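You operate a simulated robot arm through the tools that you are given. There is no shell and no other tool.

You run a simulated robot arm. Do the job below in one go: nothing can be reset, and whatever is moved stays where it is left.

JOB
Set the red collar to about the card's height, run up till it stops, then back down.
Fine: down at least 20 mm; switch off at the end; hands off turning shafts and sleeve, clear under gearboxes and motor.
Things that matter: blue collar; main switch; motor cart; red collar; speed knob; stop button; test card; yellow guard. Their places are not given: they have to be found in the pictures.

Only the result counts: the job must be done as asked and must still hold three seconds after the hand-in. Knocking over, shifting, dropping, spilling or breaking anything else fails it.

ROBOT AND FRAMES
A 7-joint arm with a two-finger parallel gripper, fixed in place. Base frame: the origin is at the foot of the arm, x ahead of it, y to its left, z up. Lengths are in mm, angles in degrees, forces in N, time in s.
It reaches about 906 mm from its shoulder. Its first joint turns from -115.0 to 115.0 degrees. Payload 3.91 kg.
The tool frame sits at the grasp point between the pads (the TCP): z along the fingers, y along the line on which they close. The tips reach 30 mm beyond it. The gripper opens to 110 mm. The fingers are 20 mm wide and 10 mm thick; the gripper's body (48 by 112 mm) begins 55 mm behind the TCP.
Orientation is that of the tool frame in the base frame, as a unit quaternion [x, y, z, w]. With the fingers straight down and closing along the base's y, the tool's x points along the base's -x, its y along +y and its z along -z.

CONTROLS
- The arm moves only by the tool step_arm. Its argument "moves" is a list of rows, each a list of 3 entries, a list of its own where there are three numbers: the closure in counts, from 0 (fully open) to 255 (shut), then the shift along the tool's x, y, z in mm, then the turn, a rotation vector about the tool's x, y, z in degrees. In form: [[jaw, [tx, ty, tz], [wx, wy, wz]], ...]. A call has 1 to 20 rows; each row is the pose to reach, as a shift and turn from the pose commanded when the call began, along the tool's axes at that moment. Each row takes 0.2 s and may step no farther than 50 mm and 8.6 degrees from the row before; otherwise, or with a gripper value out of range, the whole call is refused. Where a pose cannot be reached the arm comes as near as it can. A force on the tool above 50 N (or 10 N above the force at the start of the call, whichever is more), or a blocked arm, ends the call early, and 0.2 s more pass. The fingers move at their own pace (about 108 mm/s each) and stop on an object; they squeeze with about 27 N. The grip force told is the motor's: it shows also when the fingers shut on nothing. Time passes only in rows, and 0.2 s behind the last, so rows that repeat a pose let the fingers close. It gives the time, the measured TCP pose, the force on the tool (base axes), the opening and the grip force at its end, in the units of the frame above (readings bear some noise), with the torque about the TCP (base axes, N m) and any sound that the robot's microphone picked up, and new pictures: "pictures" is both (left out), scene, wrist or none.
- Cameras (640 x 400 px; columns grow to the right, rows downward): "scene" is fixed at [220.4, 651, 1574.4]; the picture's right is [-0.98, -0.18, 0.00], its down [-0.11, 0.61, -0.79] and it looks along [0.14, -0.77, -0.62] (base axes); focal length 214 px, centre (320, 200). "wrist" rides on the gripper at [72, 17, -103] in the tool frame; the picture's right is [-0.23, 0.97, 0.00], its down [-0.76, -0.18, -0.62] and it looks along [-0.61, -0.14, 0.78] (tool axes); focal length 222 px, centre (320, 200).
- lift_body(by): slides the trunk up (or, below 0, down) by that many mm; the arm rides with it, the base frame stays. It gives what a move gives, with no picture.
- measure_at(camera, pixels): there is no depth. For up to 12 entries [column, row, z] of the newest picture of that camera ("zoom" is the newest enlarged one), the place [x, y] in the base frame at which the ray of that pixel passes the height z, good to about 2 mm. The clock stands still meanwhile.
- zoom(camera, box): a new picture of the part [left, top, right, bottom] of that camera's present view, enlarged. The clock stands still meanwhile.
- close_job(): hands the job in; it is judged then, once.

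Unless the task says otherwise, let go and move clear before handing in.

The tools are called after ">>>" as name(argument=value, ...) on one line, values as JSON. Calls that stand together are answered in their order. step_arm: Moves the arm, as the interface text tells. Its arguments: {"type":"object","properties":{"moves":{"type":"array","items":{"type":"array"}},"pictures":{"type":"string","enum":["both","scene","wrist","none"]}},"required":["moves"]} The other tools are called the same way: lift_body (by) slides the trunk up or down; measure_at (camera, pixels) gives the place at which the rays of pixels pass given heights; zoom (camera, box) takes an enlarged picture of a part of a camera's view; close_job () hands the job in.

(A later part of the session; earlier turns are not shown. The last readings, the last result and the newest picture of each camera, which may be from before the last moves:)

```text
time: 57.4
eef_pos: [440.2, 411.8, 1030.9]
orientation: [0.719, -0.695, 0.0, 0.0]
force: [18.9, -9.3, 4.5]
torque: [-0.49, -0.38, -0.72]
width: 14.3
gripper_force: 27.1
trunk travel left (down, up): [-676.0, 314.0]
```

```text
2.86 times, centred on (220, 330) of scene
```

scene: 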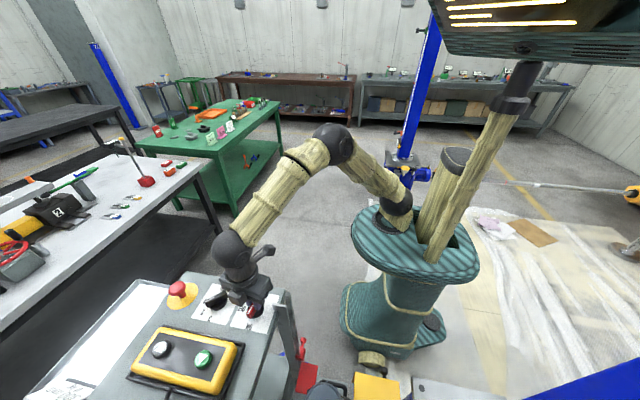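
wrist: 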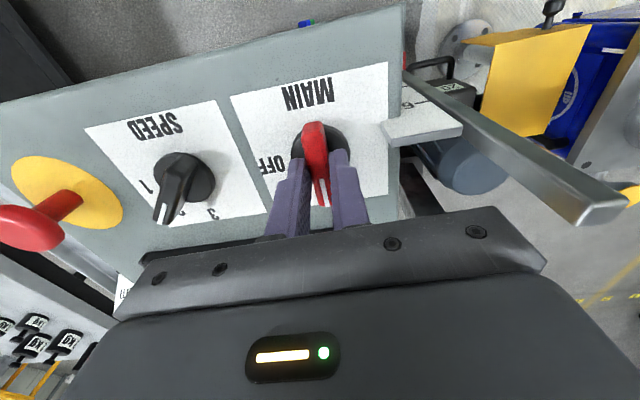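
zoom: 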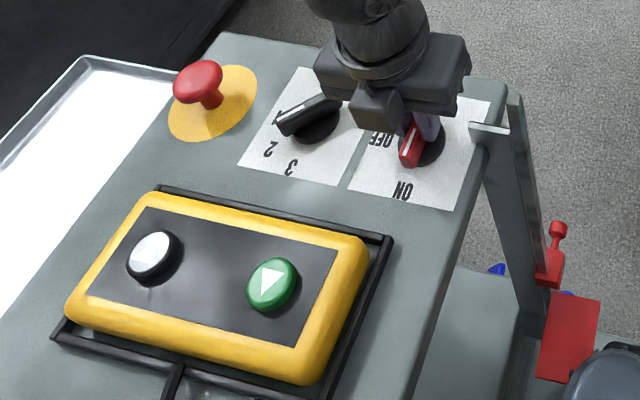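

The step was refused because of my turn offset; the handle still points at ON in the scene close-up. I'll release with no turn and lift.

>>> step_arm(moves=[[180, [0, 0, 0], [0, 0, 0]], [139, [0, 0, 0], [0, 0, 0]], [139, [0, 0, -20], [0, 0, 0]], [139, [0, 0, -50], [0, 0, 0]], [139, [0, 0, -90], [0, 0, 0]]])

>>> zoom(camera="scene", box=[120, 260, 320, 400])

>>> zoom(camera="wrist", box=[60, 40, 460, 260])

```text
time: 58.6
eef_pos: [437.8, 415.2, 1122.0]
orientation: [0.72, -0.694, 0.0, 0.0]
force: [0.1, 0.7, 0.7]
torque: [0.0, 0.02, -0.01]
width: 49.9
gripper_force: 0.1
trunk travel left (down, up): [-676.0, 314.0]
```

scene: 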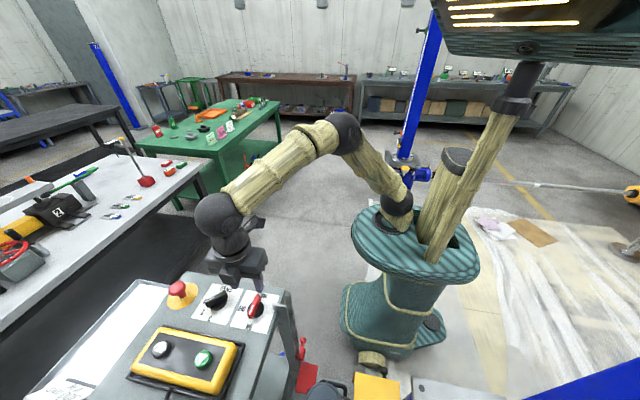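
wrist: 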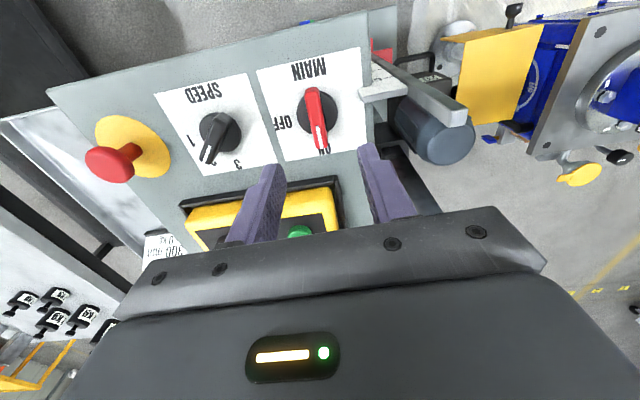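

```text
2.86 times, centred on (220, 330) of scene
```

zoom: 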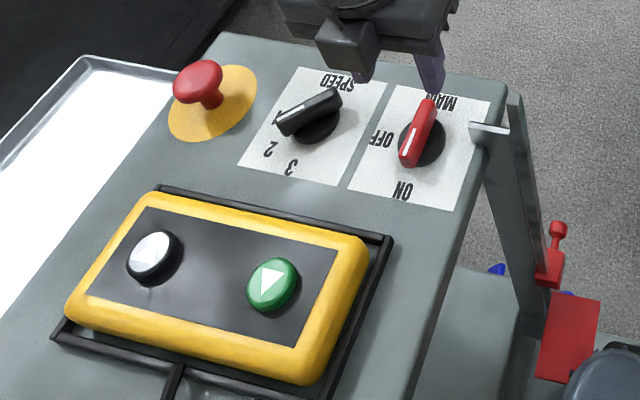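

```text
1.60 times, centred on (260, 150) of wrist
```

zoom: 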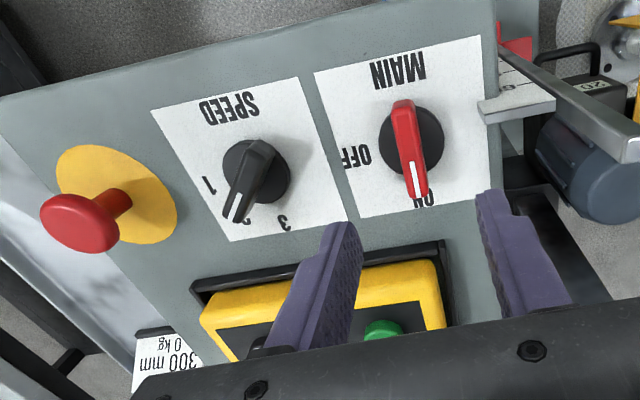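

Main is ON. The run buttons are far out (green at about (490,550)), so I'll raise the trunk for reach, turn the camera outward with the fingers closed, and move toward the green button for a precise look.

>>> lift_body(by=200)

>>> step_arm(moves=[[200, [-12, -4, 17], [0, 0, 6.3]], [255, [-24, -8, 34], [0, 0, 12.6]], [255, [-36, -12, 51], [0, 0, 18.9]], [255, [-48, -16, 68], [0, 0, 25.2]], [255, [-60, -20, 85], [0, 0, 31.5]], [255, [-72, -23, 102], [0, 0, 37.8]], [255, [-84, -25, 122], [0, 0, 44]]])

>>> zoom(camera="wrist", box=[240, 20, 500, 220])

```text
time: 60.8
eef_pos: [435.6, 415.6, 1320.2]
orientation: [0.721, -0.693, -0.001, 0.001]
force: [0.2, 0.1, -0.1]
torque: [-0.02, 0.01, 0.03]
width: 50.1
gripper_force: 0.0
trunk travel left (down, up): [-876.0, 114.0]
```

```text
time: 62.4
eef_pos: [458.7, 498.5, 1199.0]
orientation: [-0.407, 0.914, 0.0, -0.002]
force: [-0.5, 0.6, -0.9]
torque: [-0.03, 0.0, 0.02]
width: 0.1
gripper_force: 26.9
trunk travel left (down, up): [-876.0, 114.0]
```

scene: 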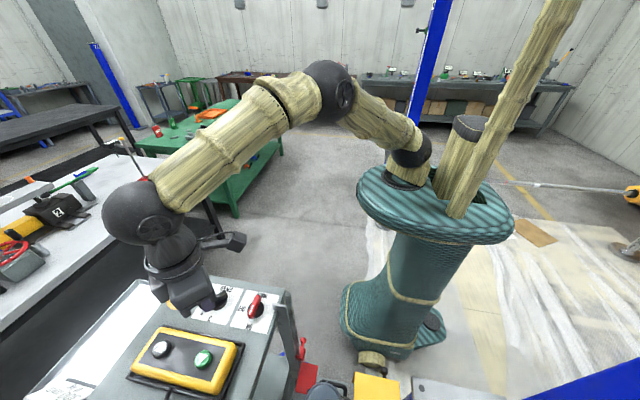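
wrist: 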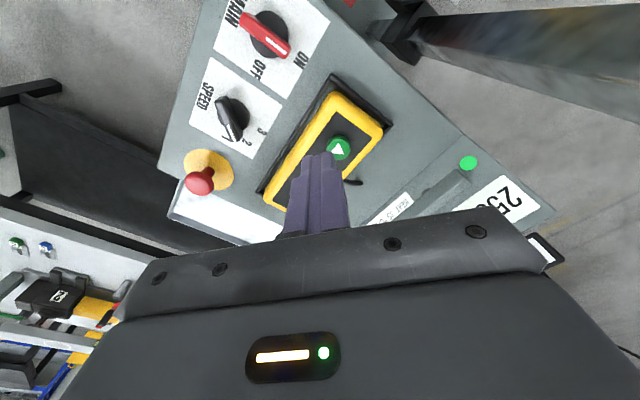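

```text
2.00 times, centred on (370, 120) of wrist
```

zoom: 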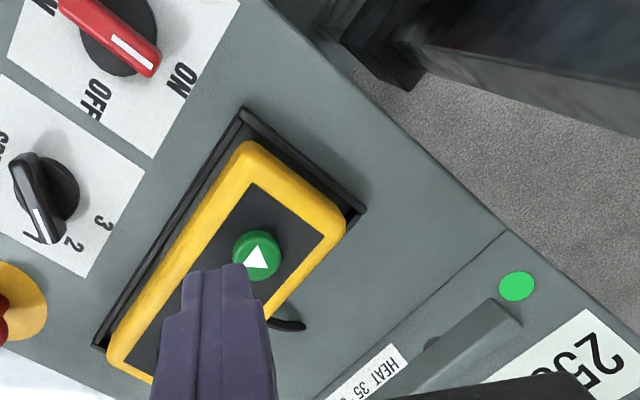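

A green lamp is now lit at wrist (468,163), so the power is on. I'll measure the green and black buttons in both views.

>>> measure_at(camera="wrist", pixels=[[338.5, 145, 1010], [338.5, 145, 1030], [292, 175, 1010], [292, 175, 1030]])

>>> zoom(camera="scene", box=[130, 320, 250, 400])

```text
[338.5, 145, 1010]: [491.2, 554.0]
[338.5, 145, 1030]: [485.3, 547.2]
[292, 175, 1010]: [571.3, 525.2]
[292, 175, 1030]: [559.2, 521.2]
```

```text
5.00 times, centred on (190, 360) of scene
```

zoom: 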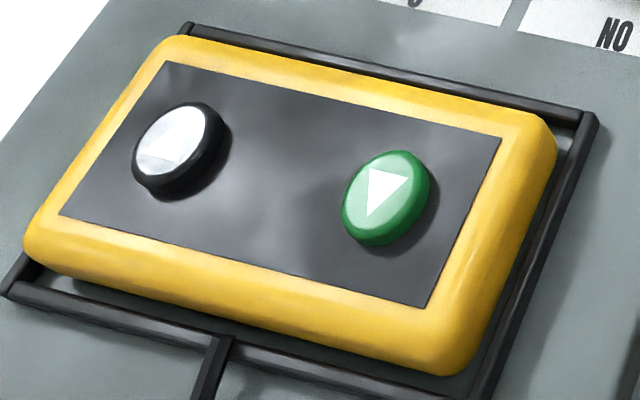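

The triangles show green pointing away from the reader (up) and black pointing toward the reader (down). Green's top is at about (489,549,1029). I'll hover over it with closed fingers.

>>> step_arm(moves=[[255, [-20, 4, 30], [0, 0, 0]], [255, [-40, 8, 60], [0, 0, 0]], [255, [-58, 11, 90], [0, 0, 0]], [255, [-58, 11, 112], [0, 0, 0]]])

>>> zoom(camera="wrist", box=[240, 60, 440, 220])

>>> zoom(camera="scene", box=[120, 290, 280, 400])

```text
time: 63.4
eef_pos: [490.9, 550.8, 1085.1]
orientation: [-0.407, 0.913, 0.0, 0.001]
force: [0.6, -0.9, 0.2]
torque: [-0.04, -0.01, -0.05]
width: 0.1
gripper_force: 26.7
trunk travel left (down, up): [-876.0, 114.0]
```

scene: 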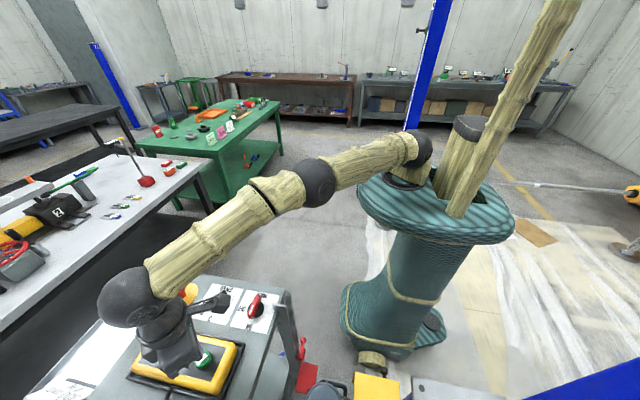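
wrist: 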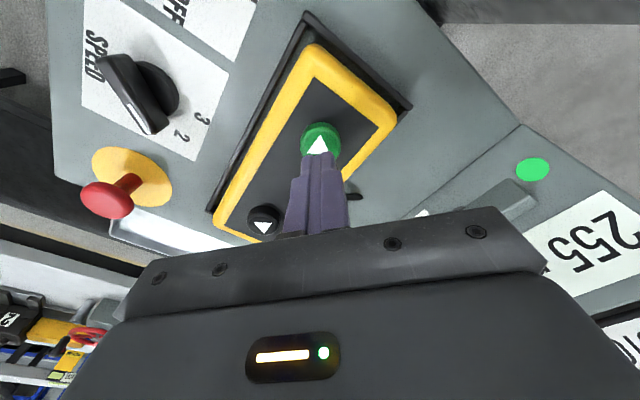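

```text
2.50 times, centred on (340, 140) of wrist
```

zoom: 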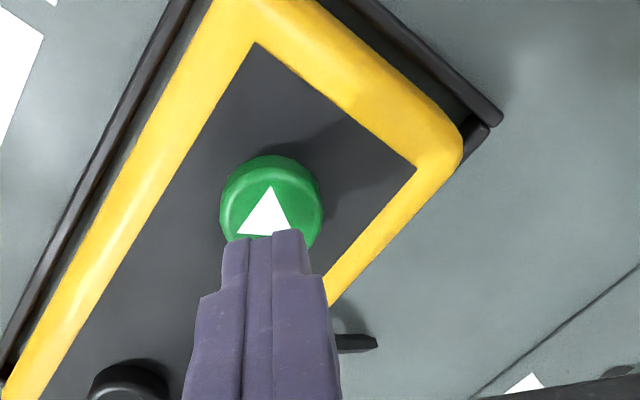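

```text
3.64 times, centred on (200, 345) of scene
```

zoom: 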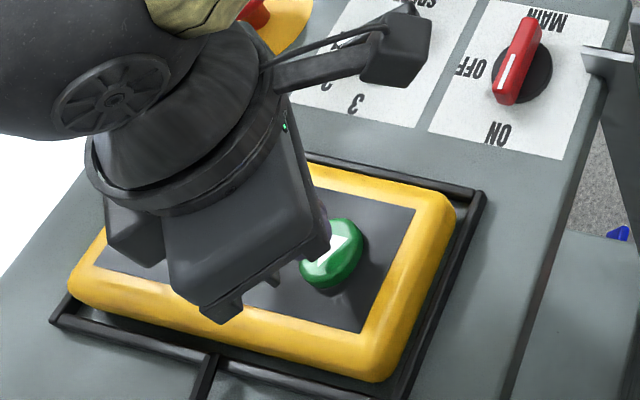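

>>> zoom(camera="wrist", box=[240, 60, 440, 220])

>>> measure_at(camera="zoom", pixels=[[270, 208, 1020], [270, 208, 1030], [222, 205, 1025], [322, 208, 1025], [272, 158, 1025], [262, 240, 1055]])

```text
2.50 times, centred on (340, 140) of wrist
```

zoom: 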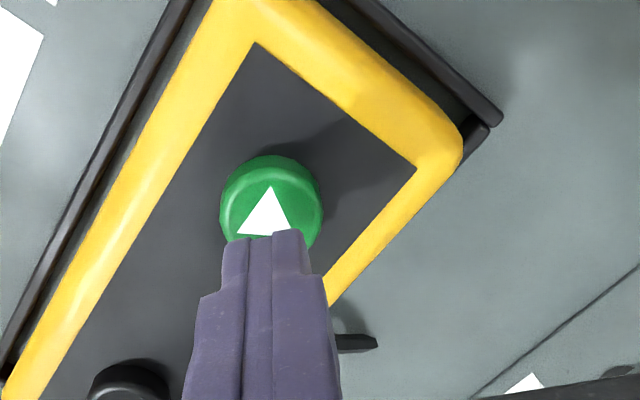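

```text
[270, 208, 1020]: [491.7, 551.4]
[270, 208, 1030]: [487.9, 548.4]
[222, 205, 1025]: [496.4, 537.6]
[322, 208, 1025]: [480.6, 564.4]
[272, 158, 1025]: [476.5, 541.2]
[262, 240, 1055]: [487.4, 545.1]
```

The button is about 31 mm wide, centred at (490,550), and the closed tips are above it. I'll lower in small steps to press it, watching force and sound.

>>> step_arm(moves=[[255, [0, 0, 10], [0, 0, 0]], [255, [0, 0, 18], [0, 0, 0]], [255, [0, 0, 22], [0, 0, 0]], [255, [0, 0, 25], [0, 0, 0]], [255, [0, 0, 28], [0, 0, 0]]], pictures="wrist")

```text
time: 64.6
eef_pos: [489.4, 550.1, 1058.6]
orientation: [-0.408, 0.913, 0.0, 0.002]
force: [1.5, -0.7, 0.8]
torque: [0.05, 0.07, 0.03]
width: 0.2
gripper_force: 27.6
trunk travel left (down, up): [-876.0, 114.0]
heard: click
```

wrist: 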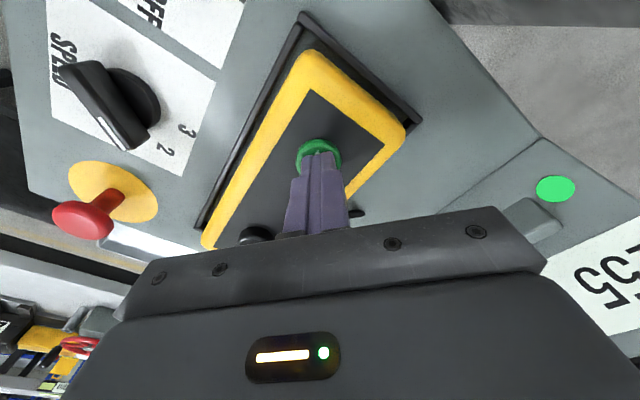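

A click was heard at TCP z 1058.6. I'll hold there a moment and watch the display.

>>> step_arm(moves=[[255, [0, 0, 1], [0, 0, 0]], [255, [0, 0, 1], [0, 0, 0]], [255, [0, 0, 1], [0, 0, 0]]])

>>> zoom(camera="wrist", box=[500, 150, 640, 330])

>>> zoom(camera="scene", box=[270, 300, 430, 400])

```text
time: 65.4
eef_pos: [490.0, 549.8, 1057.9]
orientation: [-0.407, 0.913, 0.0, 0.0]
force: [-0.3, 0.0, 2.8]
torque: [0.03, 0.03, -0.03]
width: 0.0
gripper_force: 26.6
trunk travel left (down, up): [-876.0, 114.0]
```

scene: 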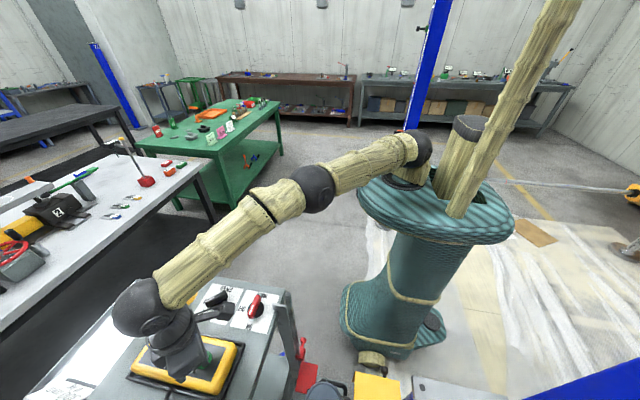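
wrist: 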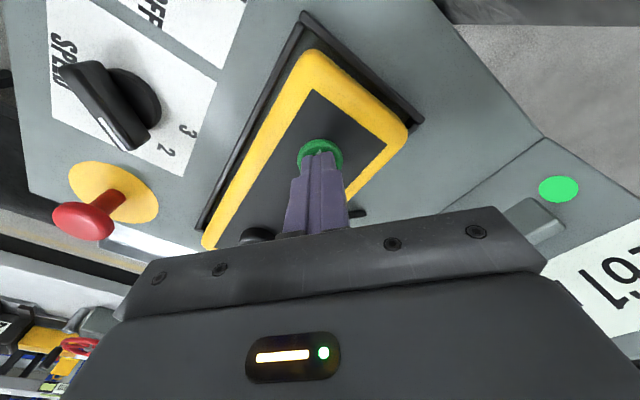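

```text
2.22 times, centred on (570, 240) of wrist
```

zoom: 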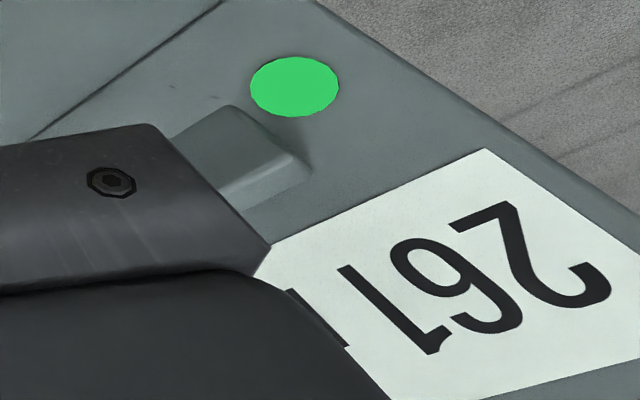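

```text
4.00 times, centred on (350, 350) of scene
```

zoom: 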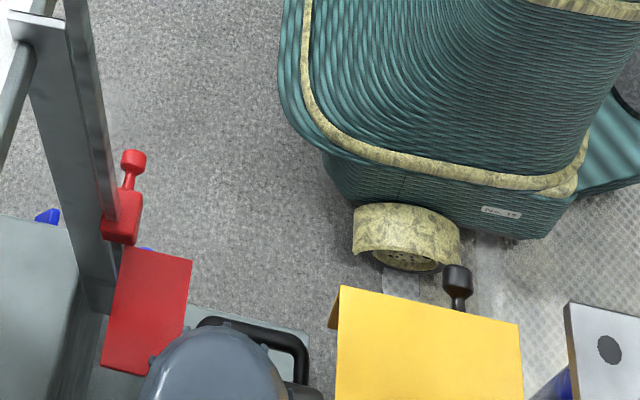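

It is running up: the display reads 261 mm. I'll keep holding the button and watch.

>>> step_arm(moves=[[255, [0, 0, 0], [0, 0, 0]], [255, [0, 0, 0], [0, 0, 0]], [255, [0, 0, 0], [0, 0, 0]], [255, [0, 0, 0], [0, 0, 0]], [255, [0, 0, 0], [0, 0, 0]], [255, [0, 0, 0], [0, 0, 0]], [255, [0, 0, 0], [0, 0, 0]], [255, [0, 0, 0], [0, 0, 0]]])

>>> zoom(camera="wrist", box=[500, 150, 640, 330])

>>> zoom(camera="scene", box=[270, 300, 430, 400])

```text
time: 67.2
eef_pos: [490.4, 549.0, 1058.0]
orientation: [-0.407, 0.913, 0.001, 0.0]
force: [-1.1, 1.4, 2.7]
torque: [0.02, 0.03, 0.02]
width: 0.0
gripper_force: 26.8
trunk travel left (down, up): [-876.0, 114.0]
```

scene: 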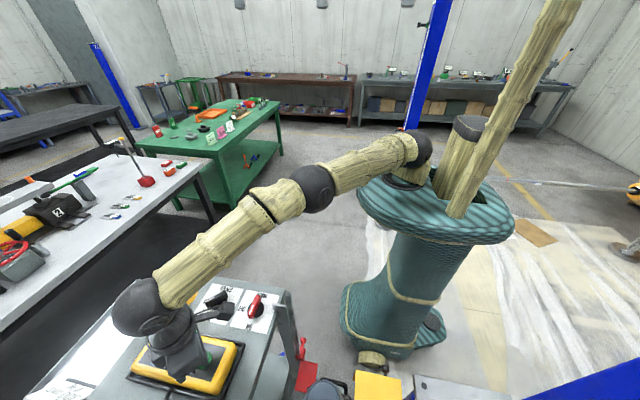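
wrist: 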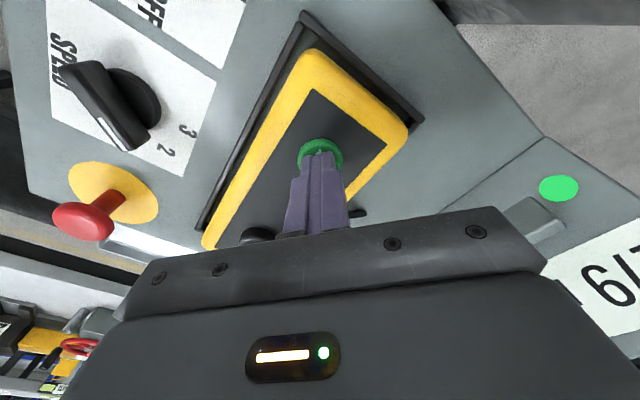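

```text
2.22 times, centred on (570, 240) of wrist
```

zoom: 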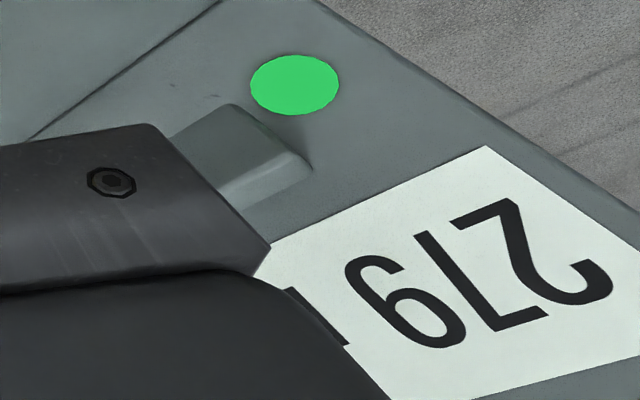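

```text
4.00 times, centred on (350, 350) of scene
```

zoom: 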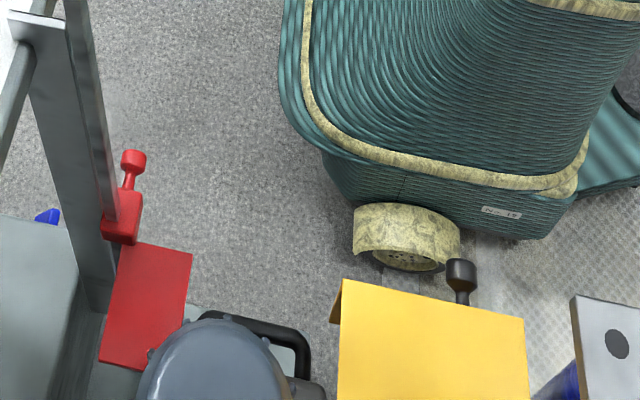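

The display reads 279 mm, rising about 10 mm/s. I'll continue holding in shorter spells.

>>> step_arm(moves=[[255, [0, 0, 0], [0, 0, 0]], [255, [0, 0, 0], [0, 0, 0]], [255, [0, 0, 0], [0, 0, 0]], [255, [0, 0, 0], [0, 0, 0]]], pictures="wrist")

>>> zoom(camera="wrist", box=[500, 150, 640, 330])

>>> zoom(camera="scene", box=[270, 300, 430, 400])

```text
time: 68.2
eef_pos: [490.9, 549.5, 1057.1]
orientation: [-0.408, 0.913, 0.0, -0.001]
force: [0.1, -0.6, 2.7]
torque: [-0.03, 0.0, -0.02]
width: 0.0
gripper_force: 27.1
trunk travel left (down, up): [-876.0, 114.0]
```

wrist: 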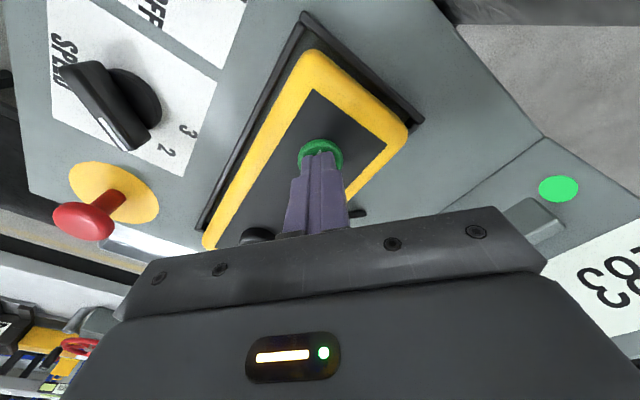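

```text
2.22 times, centred on (570, 240) of wrist
```

zoom: 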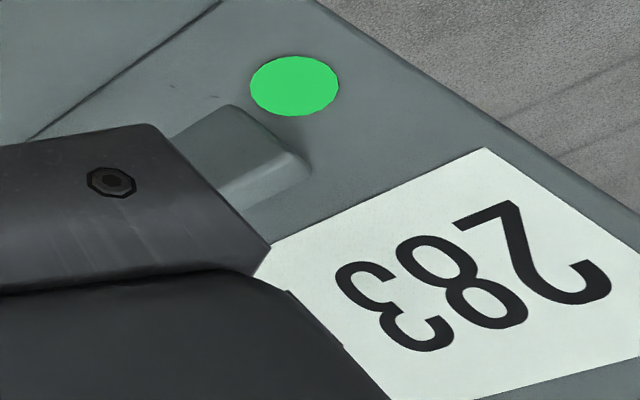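

```text
4.00 times, centred on (350, 350) of scene
```

zoom: 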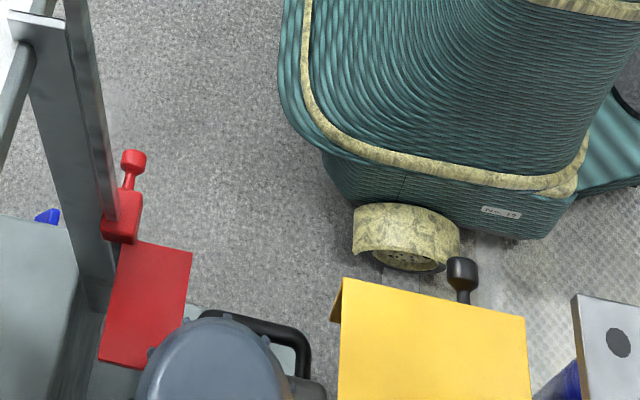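

The display rose to only 283 mm in a second when 289 was expected, so it seems to have stopped against the collar. I'll hold a few more rows to confirm.

>>> step_arm(moves=[[255, [0, 0, 0], [0, 0, 0]], [255, [0, 0, 0], [0, 0, 0]], [255, [0, 0, 0], [0, 0, 0]]], pictures="wrist")

>>> zoom(camera="wrist", box=[500, 150, 640, 330])

>>> zoom(camera="scene", box=[270, 300, 350, 400])

```text
time: 69.0
eef_pos: [488.8, 549.4, 1057.8]
orientation: [-0.407, 0.913, 0.0, 0.0]
force: [0.4, -0.2, 2.5]
torque: [0.02, -0.01, 0.0]
width: 0.0
gripper_force: 26.8
trunk travel left (down, up): [-876.0, 114.0]
```

wrist: 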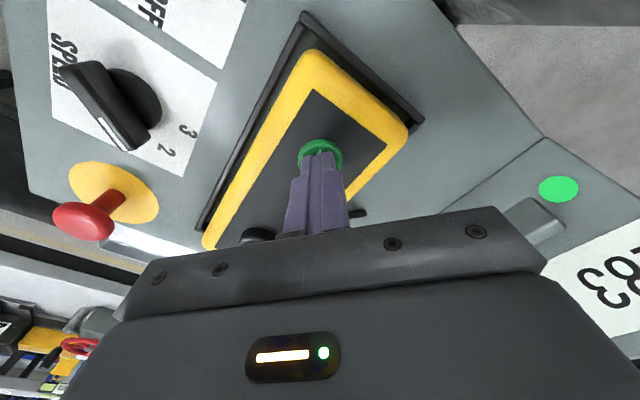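

```text
2.22 times, centred on (570, 240) of wrist
```

zoom: 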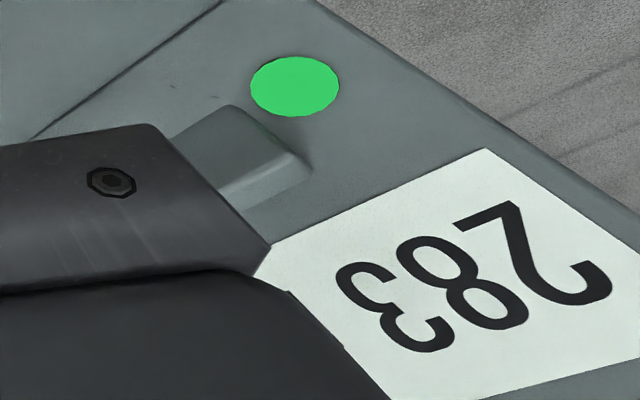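

```text
4.00 times, centred on (310, 350) of scene
```

zoom: 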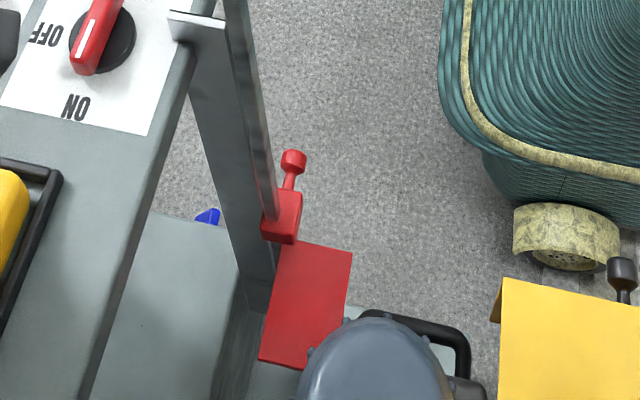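

The lift has stopped and holds at 283 mm: it trips where the flag's top meets the collar's lower edge, about 15 mm below the block's centre. I'll raise the collar about 9 mm so both readings sit close to the card's 300, then run up again. First I release the button and back away.

>>> step_arm(moves=[[255, [0, 0, -20], [0, 0, 0]], [255, [0, 0, -50], [0, 0, 0]], [255, [0, 0, -85], [0, 0, 0]]], pictures="wrist")

>>> step_arm(moves=[[255, [37, -11, 0], [0, 0, 5.3]], [255, [75, -22, 0], [0, 0, 10.6]], [255, [112, -33, 0], [0, 0, 15.9]], [255, [150, -44, 0], [0, 0, 21.3]], [200, [188, -55, 0], [0, 0, 26.7]], [139, [226, -66, 0], [0, 0, 32]], [139, [264, -77, 0], [0, 0, 37.3]], [139, [302, -88, 0], [0, 0, 42.7]], [139, [338, -100, 0], [0, 0, 48]]], pictures="wrist")

```text
time: 69.8
eef_pos: [490.9, 550.6, 1142.9]
orientation: [-0.407, 0.913, 0.0, -0.001]
force: [-0.1, -0.6, 0.1]
torque: [0.04, 0.0, 0.0]
width: 0.2
gripper_force: 27.4
trunk travel left (down, up): [-876.0, 114.0]
```

wrist: 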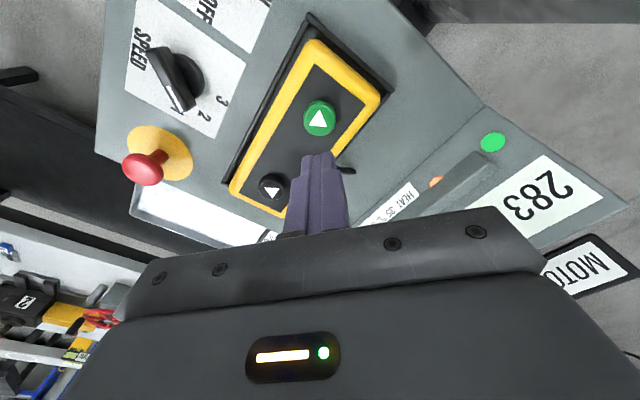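

```text
time: 71.8
eef_pos: [339.4, 230.5, 1144.9]
orientation: [0.0, 1.0, 0.0, 0.0]
force: [-0.4, -0.5, -0.5]
torque: [0.01, -0.01, -0.01]
width: 50.3
gripper_force: 0.0
trunk travel left (down, up): [-876.0, 114.0]
```

wrist: 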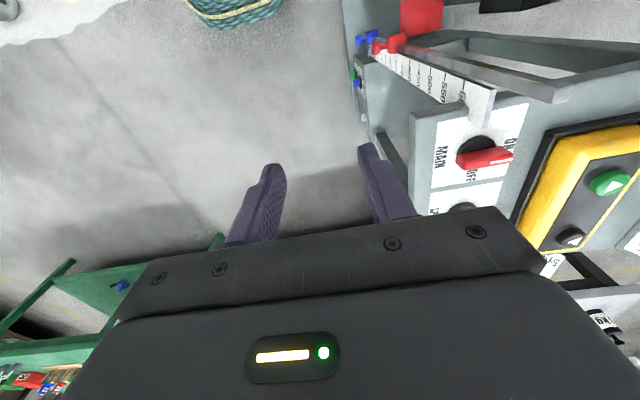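

An orange limit lamp is lit beside the ridge at wrist (437,182) and the display holds 283. I'll lower the trunk and turn the jaws horizontal again.

>>> lift_body(by=-400)

>>> lift_body(by=-60)

>>> step_arm(moves=[[120, [0, 0, 0], [-8.2, 0, 0]], [120, [0, 0, 0], [-16.4, 0, 0]], [120, [0, 0, 0], [-24.6, 0, 0]], [120, [0, 0, 0], [-32.8, 0, 0]], [120, [0, 0, 0], [-41, 0, 0]], [120, [0, 0, 5], [-49.2, 0, 0]], [120, [0, 0, 10], [-57.4, 0, 0]], [120, [0, 0, 15], [-65.6, 0, 0]], [120, [0, 0, 20], [-73.8, 0, 0]], [120, [0, 0, 25], [-82, 0, 0]], [120, [0, 0, 27], [-90, 0, 0]]])

```text
time: 75.6
eef_pos: [339.0, 232.6, 744.4]
orientation: [-0.001, 1.0, -0.001, 0.0]
force: [-0.8, -0.3, 0.2]
torque: [-0.04, -0.02, 0.0]
width: 50.0
gripper_force: 0.1
trunk travel left (down, up): [-476.0, 514.0]
```

```text
time: 76.6
eef_pos: [339.9, 231.2, 685.1]
orientation: [-0.001, 1.0, 0.0, -0.001]
force: [0.9, 0.1, 0.2]
torque: [0.03, 0.0, 0.0]
width: 50.1
gripper_force: 0.0
trunk travel left (down, up): [-416.0, 574.0]
```

```text
time: 79.0
eef_pos: [339.2, 232.7, 658.2]
orientation: [-0.001, 0.706, 0.708, 0.0]
force: [-0.3, -0.7, 0.6]
torque: [0.0, 0.0, 0.01]
width: 57.9
gripper_force: 0.1
trunk travel left (down, up): [-416.0, 574.0]
```

scene: 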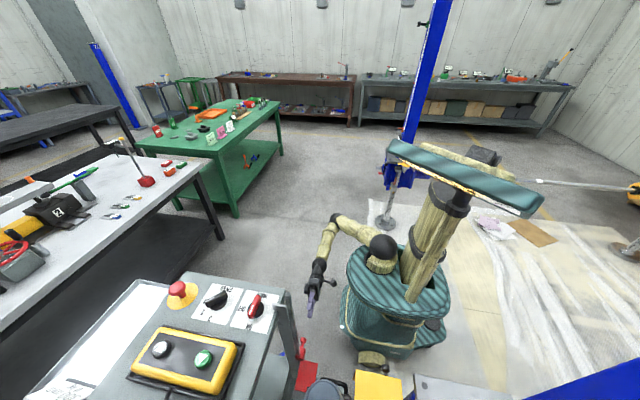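
wrist: 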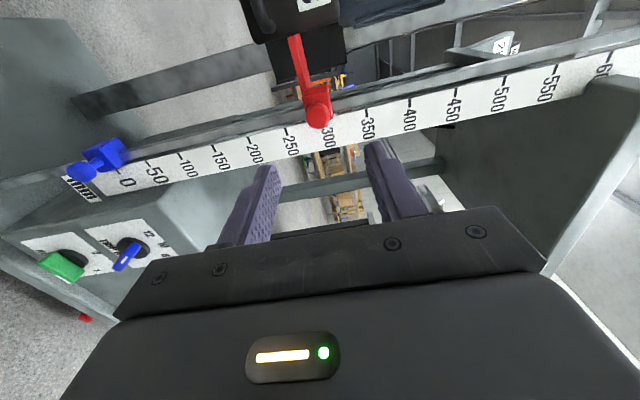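

>>> zoom(camera="wrist", box=[240, 20, 420, 160])

>>> measure_at(camera="zoom", pixels=[[320, 200, 660]])

```text
2.86 times, centred on (330, 90) of wrist
```

zoom: 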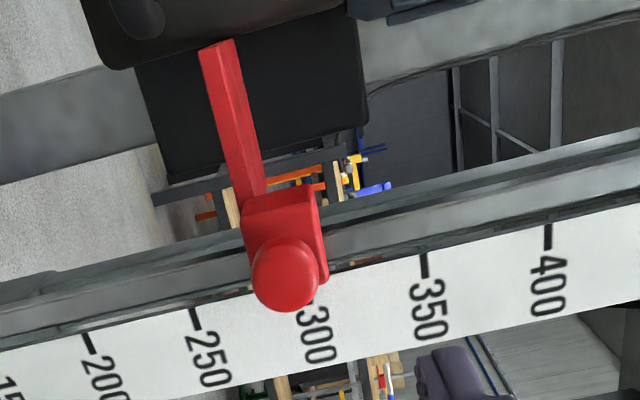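

```text
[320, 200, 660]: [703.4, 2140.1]
```

The flag sits just under the collar block (zoomed (262,190) next to (245,215)), which confirms the trip geometry. I'll go in and grip the knob again.

>>> step_arm(moves=[[120, [1, -1, 35], [0, 0, 0]], [120, [1.5, -2, 70], [0, 0, 0]], [120, [1.5, -2, 100], [0, 0, 0]], [120, [1.5, -2, 113], [0, 0, 0]]], pictures="wrist")

>>> zoom(camera="wrist", box=[180, 80, 460, 240])

```text
time: 80.0
eef_pos: [337.3, 345.0, 656.1]
orientation: [-0.005, 0.71, 0.704, 0.005]
force: [0.1, -0.4, -0.6]
torque: [0.01, 0.0, -0.01]
width: 58.1
gripper_force: 0.1
trunk travel left (down, up): [-416.0, 574.0]
```

wrist: 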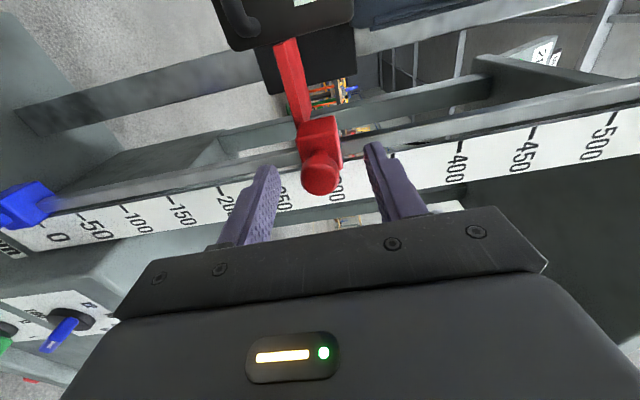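

```text
2.29 times, centred on (320, 160) of wrist
```

zoom: 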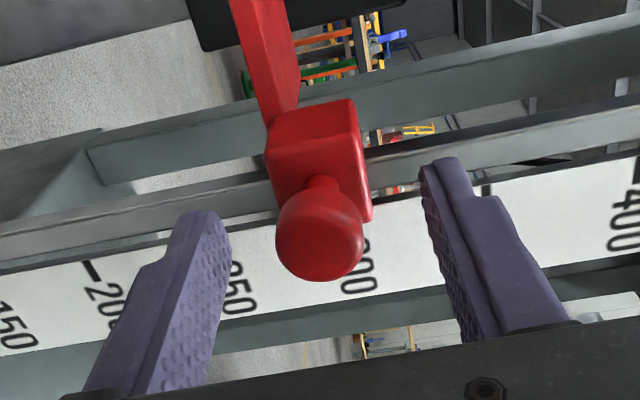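

The knob is between the jaws as before. I'll close on it and raise the collar 9 mm.

>>> step_arm(moves=[[180, [0, 0, 0], [0, 0, 0]], [255, [0, 0, 0], [0, 0, 0]], [255, [0, 0, 0], [0, 0, 0]]], pictures="none")

>>> step_arm(moves=[[255, [0, 3, 0], [0, 0, 0]], [255, [0, 6, 0], [0, 0, 0]], [255, [0, 9, 0], [0, 0, 0]], [255, [0, 9, 0], [0, 0, 0]]], pictures="wrist")

>>> zoom(camera="wrist", box=[180, 80, 460, 240])

```text
time: 80.8
eef_pos: [338.2, 343.8, 655.5]
orientation: [-0.005, 0.71, 0.705, 0.003]
force: [1.7, -5.5, -0.2]
torque: [-0.02, -0.02, -0.11]
width: 23.0
gripper_force: 27.0
trunk travel left (down, up): [-416.0, 574.0]
```

```text
time: 81.8
eef_pos: [337.1, 346.3, 665.0]
orientation: [0.001, 0.707, 0.707, 0.0]
force: [0.2, -8.3, -0.4]
torque: [-0.1, 0.15, -0.3]
width: 23.0
gripper_force: 27.1
trunk travel left (down, up): [-416.0, 574.0]
```

wrist: 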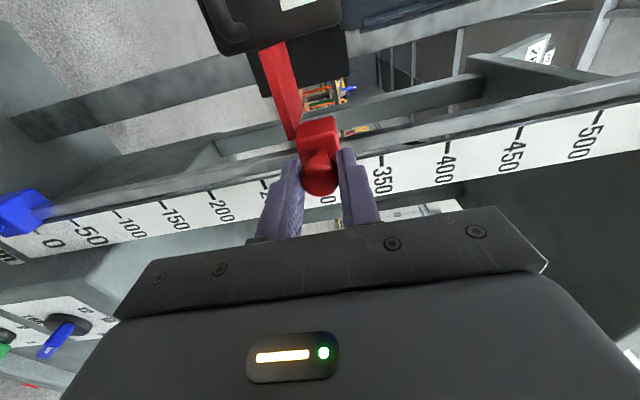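

```text
2.29 times, centred on (320, 160) of wrist
```

zoom: 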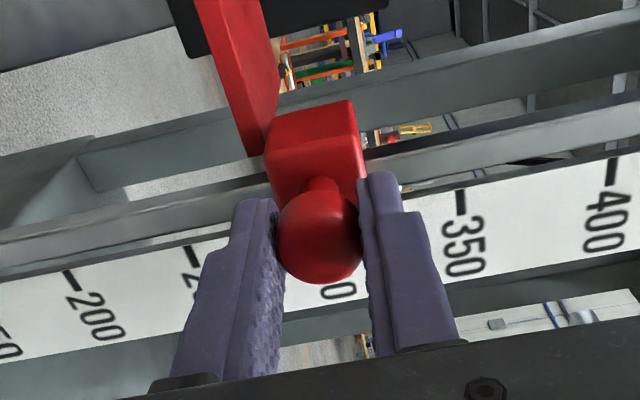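

The collar moved up about 9.5 mm with the grip. I'll release, back off, turn the tool down and raise the trunk again.

>>> step_arm(moves=[[150, [0, 0, 0], [0, 0, 0]], [120, [0, 0, 0], [0, 0, 0]], [110, [0, 0, 0], [0, 0, 0]], [110, [0, 0, -20], [0, 0, 0]], [110, [0, 0, -50], [0, 0, 0]], [110, [0, 0, -80], [0, 0, 0]], [139, [0, 0, -113], [0, 0, 0]]], pictures="wrist")

>>> zoom(camera="wrist", box=[240, 20, 420, 160])

>>> step_arm(moves=[[139, [0, 0, 0], [8.2, 0, 0]], [139, [0, 0, 0], [16.4, 0, 0]], [139, [0, 0, 0], [24.6, 0, 0]], [139, [0, 0, 0], [32.8, 0, 0]], [139, [0, 0, 0], [41, 0, 0]], [139, [0, 0, 0], [49.2, 0, 0]], [139, [0, 0, 0], [57.4, 0, 0]], [139, [0, 0, 0], [65.6, 0, 0]], [139, [0, 0, 0], [73.8, 0, 0]], [139, [0, 0, 0], [82, 0, 0]], [139, [0, 0, 0], [90, 0, 0]]], pictures="none")

>>> lift_body(by=400)

>>> lift_body(by=100)

```text
time: 83.4
eef_pos: [336.0, 234.3, 663.3]
orientation: [0.001, 0.706, 0.708, -0.001]
force: [0.0, 0.0, 0.1]
torque: [0.03, -0.01, 0.03]
width: 49.9
gripper_force: 0.0
trunk travel left (down, up): [-416.0, 574.0]
```

wrist: 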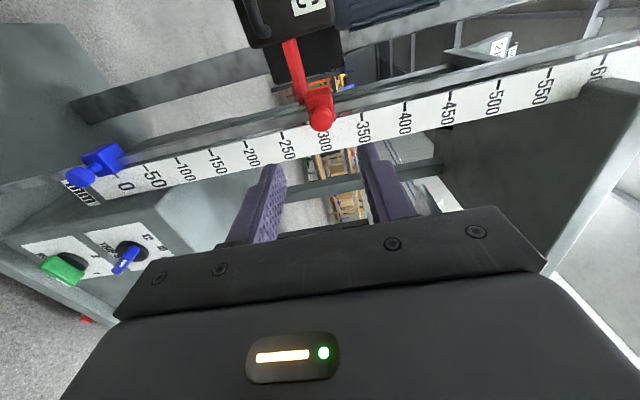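

```text
2.86 times, centred on (330, 90) of wrist
```

zoom: 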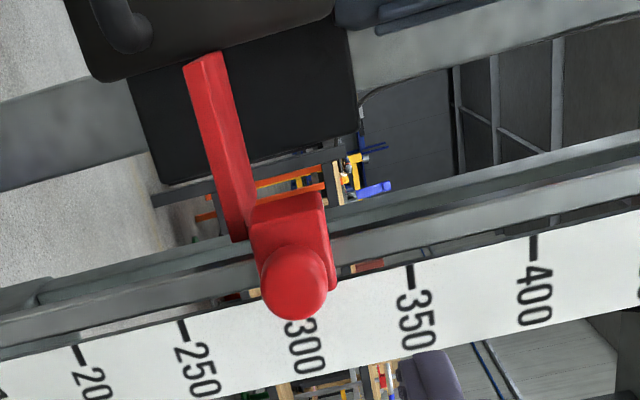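

```text
time: 85.8
eef_pos: [338.6, 231.7, 663.8]
orientation: [0.0, 1.0, 0.0, 0.0]
force: [0.0, 0.5, -0.4]
torque: [0.0, 0.04, 0.0]
width: 50.2
gripper_force: 0.1
trunk travel left (down, up): [-416.0, 574.0]
```

```text
time: 89.7
eef_pos: [336.8, 231.8, 1063.9]
orientation: [0.0, 1.0, 0.0, 0.0]
force: [0.0, -0.1, 0.5]
torque: [-0.01, 0.01, 0.0]
width: 50.1
gripper_force: 0.0
trunk travel left (down, up): [-816.0, 174.0]
```

```text
time: 91.0
eef_pos: [337.3, 232.8, 1163.8]
orientation: [-0.001, 1.0, 0.0, -0.001]
force: [0.0, 0.9, -0.8]
torque: [0.02, 0.02, -0.01]
width: 50.1
gripper_force: 0.0
trunk travel left (down, up): [-916.0, 74.0]
```

The collar is set and the arm is back up at (337,233,1164). I'll swing out over the green button with the fingers closed.

>>> step_arm(moves=[[200, [-17, 35, 0], [0, 0, -5.3]], [255, [-34, 70, 0], [0, 0, -10.7]], [255, [-51, 106, 0], [0, 0, -16]], [255, [-68, 141, 0], [0, 0, -21.3]], [255, [-85, 176, 0], [0, 0, -26.7]], [255, [-102, 211, 10], [0, 0, -32]], [255, [-119, 247, 20], [0, 0, -37.3]], [255, [-136, 282, 40], [0, 0, -42.7]], [255, [-152.7, 317, 60], [0, 0, -48]]], pictures="wrist")

>>> zoom(camera="wrist", box=[240, 60, 440, 220])

>>> measure_at(camera="zoom", pixels=[[320, 200, 1025]])

```text
time: 93.0
eef_pos: [490.2, 551.8, 1103.5]
orientation: [-0.408, 0.913, 0.0, 0.0]
force: [-0.2, -0.2, 1.2]
torque: [-0.06, 0.02, -0.01]
width: 0.0
gripper_force: 27.2
trunk travel left (down, up): [-916.0, 74.0]
```

wrist: 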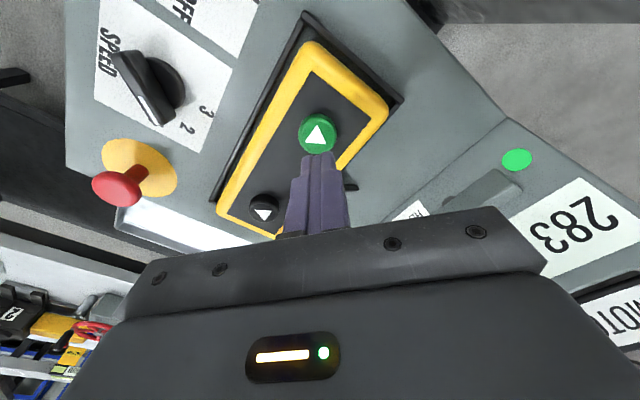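

```text
2.50 times, centred on (340, 140) of wrist
```

zoom: 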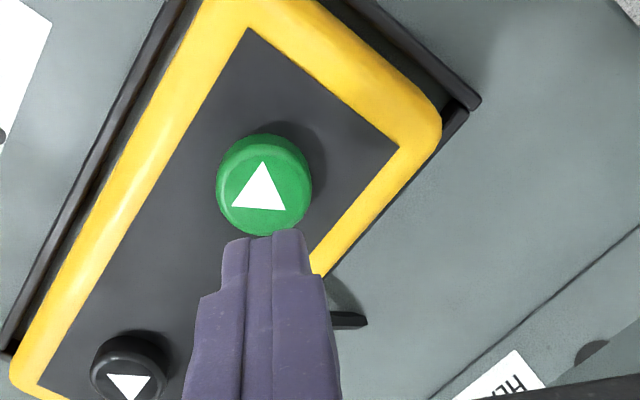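

```text
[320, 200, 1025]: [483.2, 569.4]
```

The display reads 283, the orange limit lamp is off, and the fingers are over the green button. I'll press it again.

>>> step_arm(moves=[[255, [1, -1, 15], [0, 0, 0]], [255, [1, -1, 30], [0, 0, 0]], [255, [1, -1, 40], [0, 0, 0]], [255, [1, -1, 46], [0, 0, 0]], [255, [1, -1, 46], [0, 0, 0]], [255, [1, -1, 46], [0, 0, 0]], [255, [1, -1, 46], [0, 0, 0]], [255, [1, -1, 46], [0, 0, 0]], [255, [1, -1, 46], [0, 0, 0]], [255, [1, -1, 46], [0, 0, 0]]], pictures="wrist")

>>> zoom(camera="wrist", box=[500, 150, 640, 330])

```text
time: 95.2
eef_pos: [489.2, 548.6, 1058.2]
orientation: [-0.407, 0.913, 0.0, 0.0]
force: [1.0, 0.4, 2.8]
torque: [0.02, -0.02, 0.02]
width: 0.3
gripper_force: 26.9
trunk travel left (down, up): [-916.0, 74.0]
heard: click
```

wrist: 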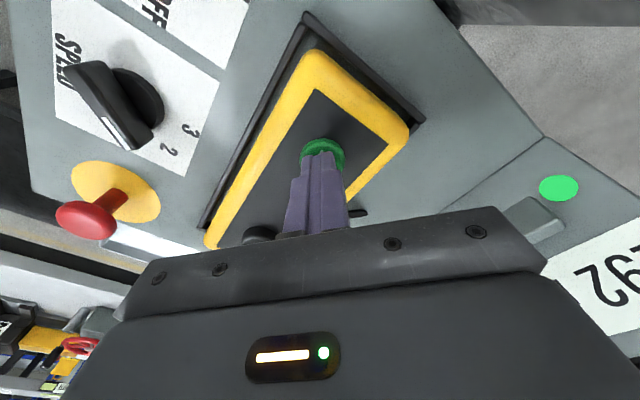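

```text
2.22 times, centred on (570, 240) of wrist
```

zoom: 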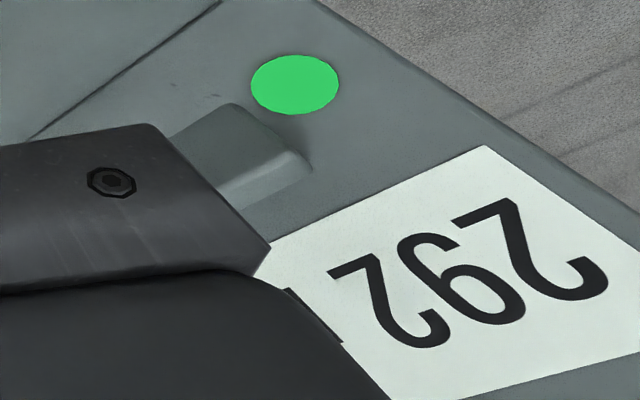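

The display now reads 292 mm. I'll hold a bit longer to confirm it has stopped against the collar.

>>> step_arm(moves=[[255, [0, 0, 0], [0, 0, 0]], [255, [0, 0, 0], [0, 0, 0]], [255, [0, 0, 0], [0, 0, 0]], [255, [0, 0, 0], [0, 0, 0]], [255, [0, 0, 0], [0, 0, 0]]], pictures="wrist")

>>> zoom(camera="wrist", box=[500, 150, 640, 330])

```text
time: 96.4
eef_pos: [490.9, 548.0, 1058.5]
orientation: [-0.407, 0.913, 0.0, 0.001]
force: [0.7, -0.5, 2.8]
torque: [-0.01, -0.01, -0.01]
width: 0.1
gripper_force: 27.2
trunk travel left (down, up): [-916.0, 74.0]
```

wrist: 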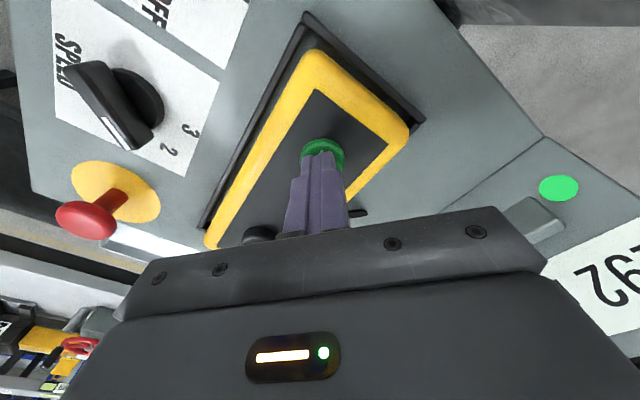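

```text
2.22 times, centred on (570, 240) of wrist
```

zoom: 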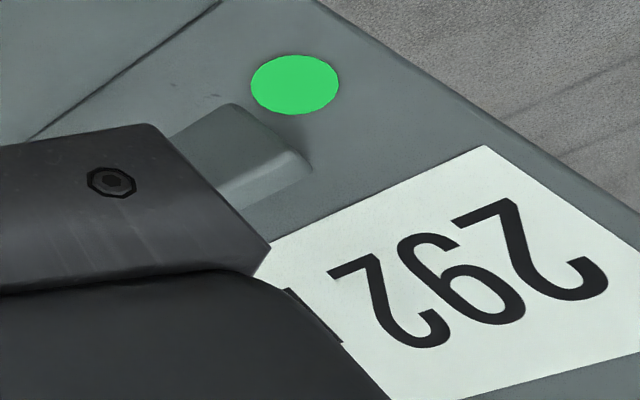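

Stopped at 292 mm against the collar. Next I release, then move to the black ▼ button at about (588,548) with a 25° outward tilt for reach.

>>> step_arm(moves=[[255, [0, 0, -25], [0, 0, 0]], [255, [0, 0, -50], [0, 0, 0]], [255, [-20, -24, -48], [0, -8.3, 0]], [255, [-40, -48, -45], [0, -16.6, 0]], [255, [-60, -73, -42], [0, -25, 0]]])

>>> zoom(camera="wrist", box=[220, 40, 460, 220])

>>> zoom(camera="scene", box=[80, 290, 260, 400])

```text
time: 97.6
eef_pos: [585.7, 541.8, 1100.4]
orientation: [-0.398, 0.891, 0.088, 0.198]
force: [0.9, -0.1, 0.2]
torque: [0.01, 0.02, -0.04]
width: 0.0
gripper_force: 26.9
trunk travel left (down, up): [-916.0, 74.0]
```

scene: 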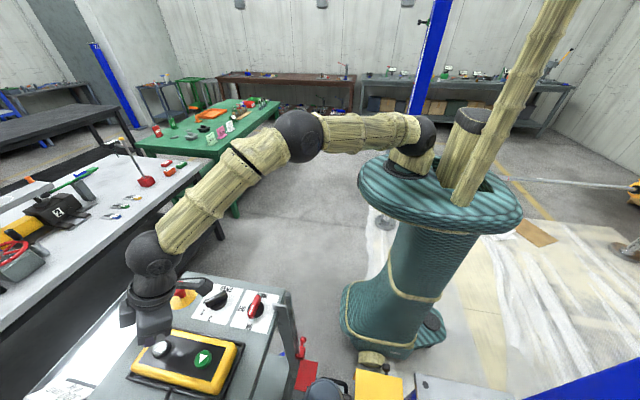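
wrist: 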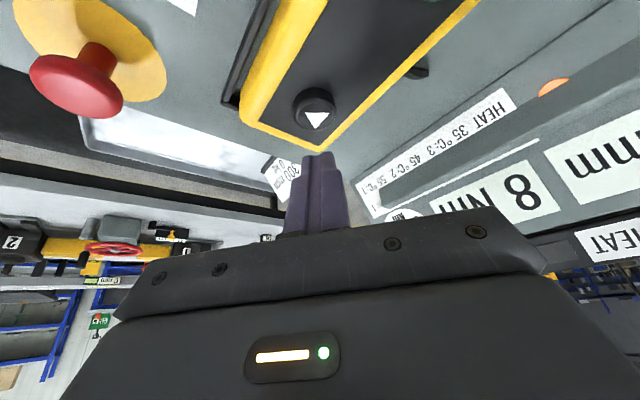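

```text
2.22 times, centred on (340, 130) of wrist
```

zoom: 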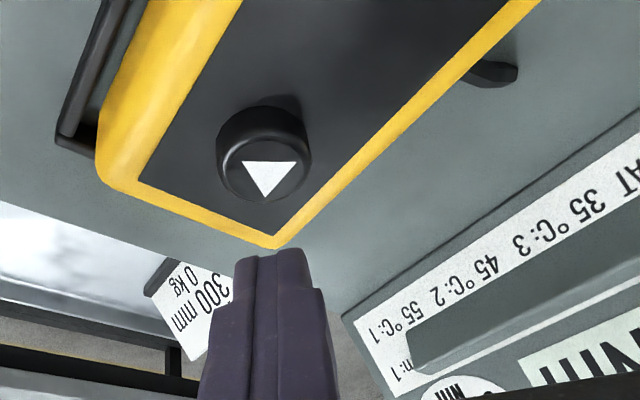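

```text
3.56 times, centred on (170, 345) of scene
```

zoom: 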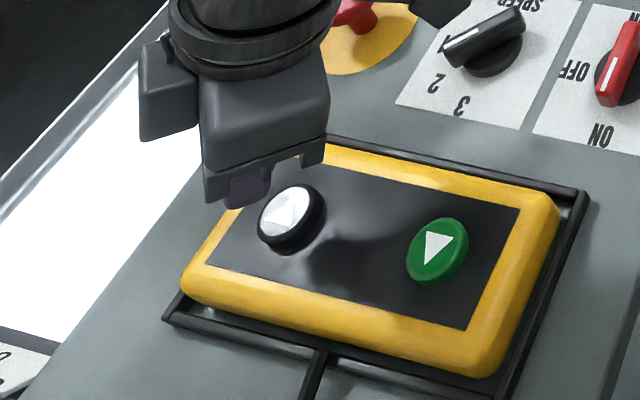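

The display shows 8 Nm with the orange lamp lit: the lift is resting against the stop. I'll measure the black button under the new tilted view.

>>> zoom(camera="wrist", box=[260, 60, 380, 180])

>>> measure_at(camera="wrist", pixels=[[315, 114, 1025], [315, 114, 1030], [297, 108, 1025], [333, 108, 1025], [318, 92, 1025], [315, 131, 1025]])

>>> measure_at(camera="scene", pixels=[[161.3, 348, 1025], [161.3, 348, 1030], [204.2, 357, 1027]])

```text
3.33 times, centred on (320, 120) of wrist
```

zoom: 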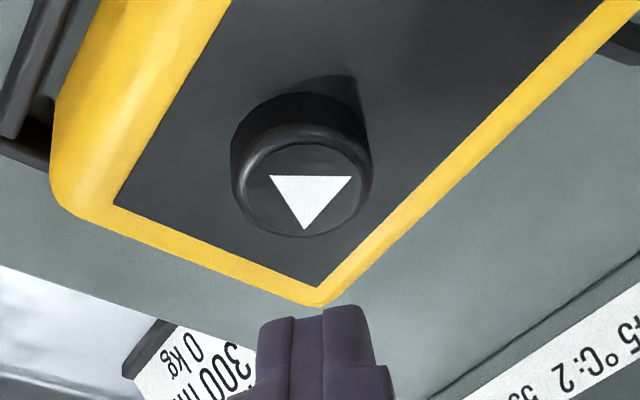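

```text
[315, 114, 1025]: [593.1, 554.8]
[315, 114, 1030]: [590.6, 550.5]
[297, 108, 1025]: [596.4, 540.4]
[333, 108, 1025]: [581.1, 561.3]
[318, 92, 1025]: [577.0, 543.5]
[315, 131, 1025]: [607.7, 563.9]
```

```text
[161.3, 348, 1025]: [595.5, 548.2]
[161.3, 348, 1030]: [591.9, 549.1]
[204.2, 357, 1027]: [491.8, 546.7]
```

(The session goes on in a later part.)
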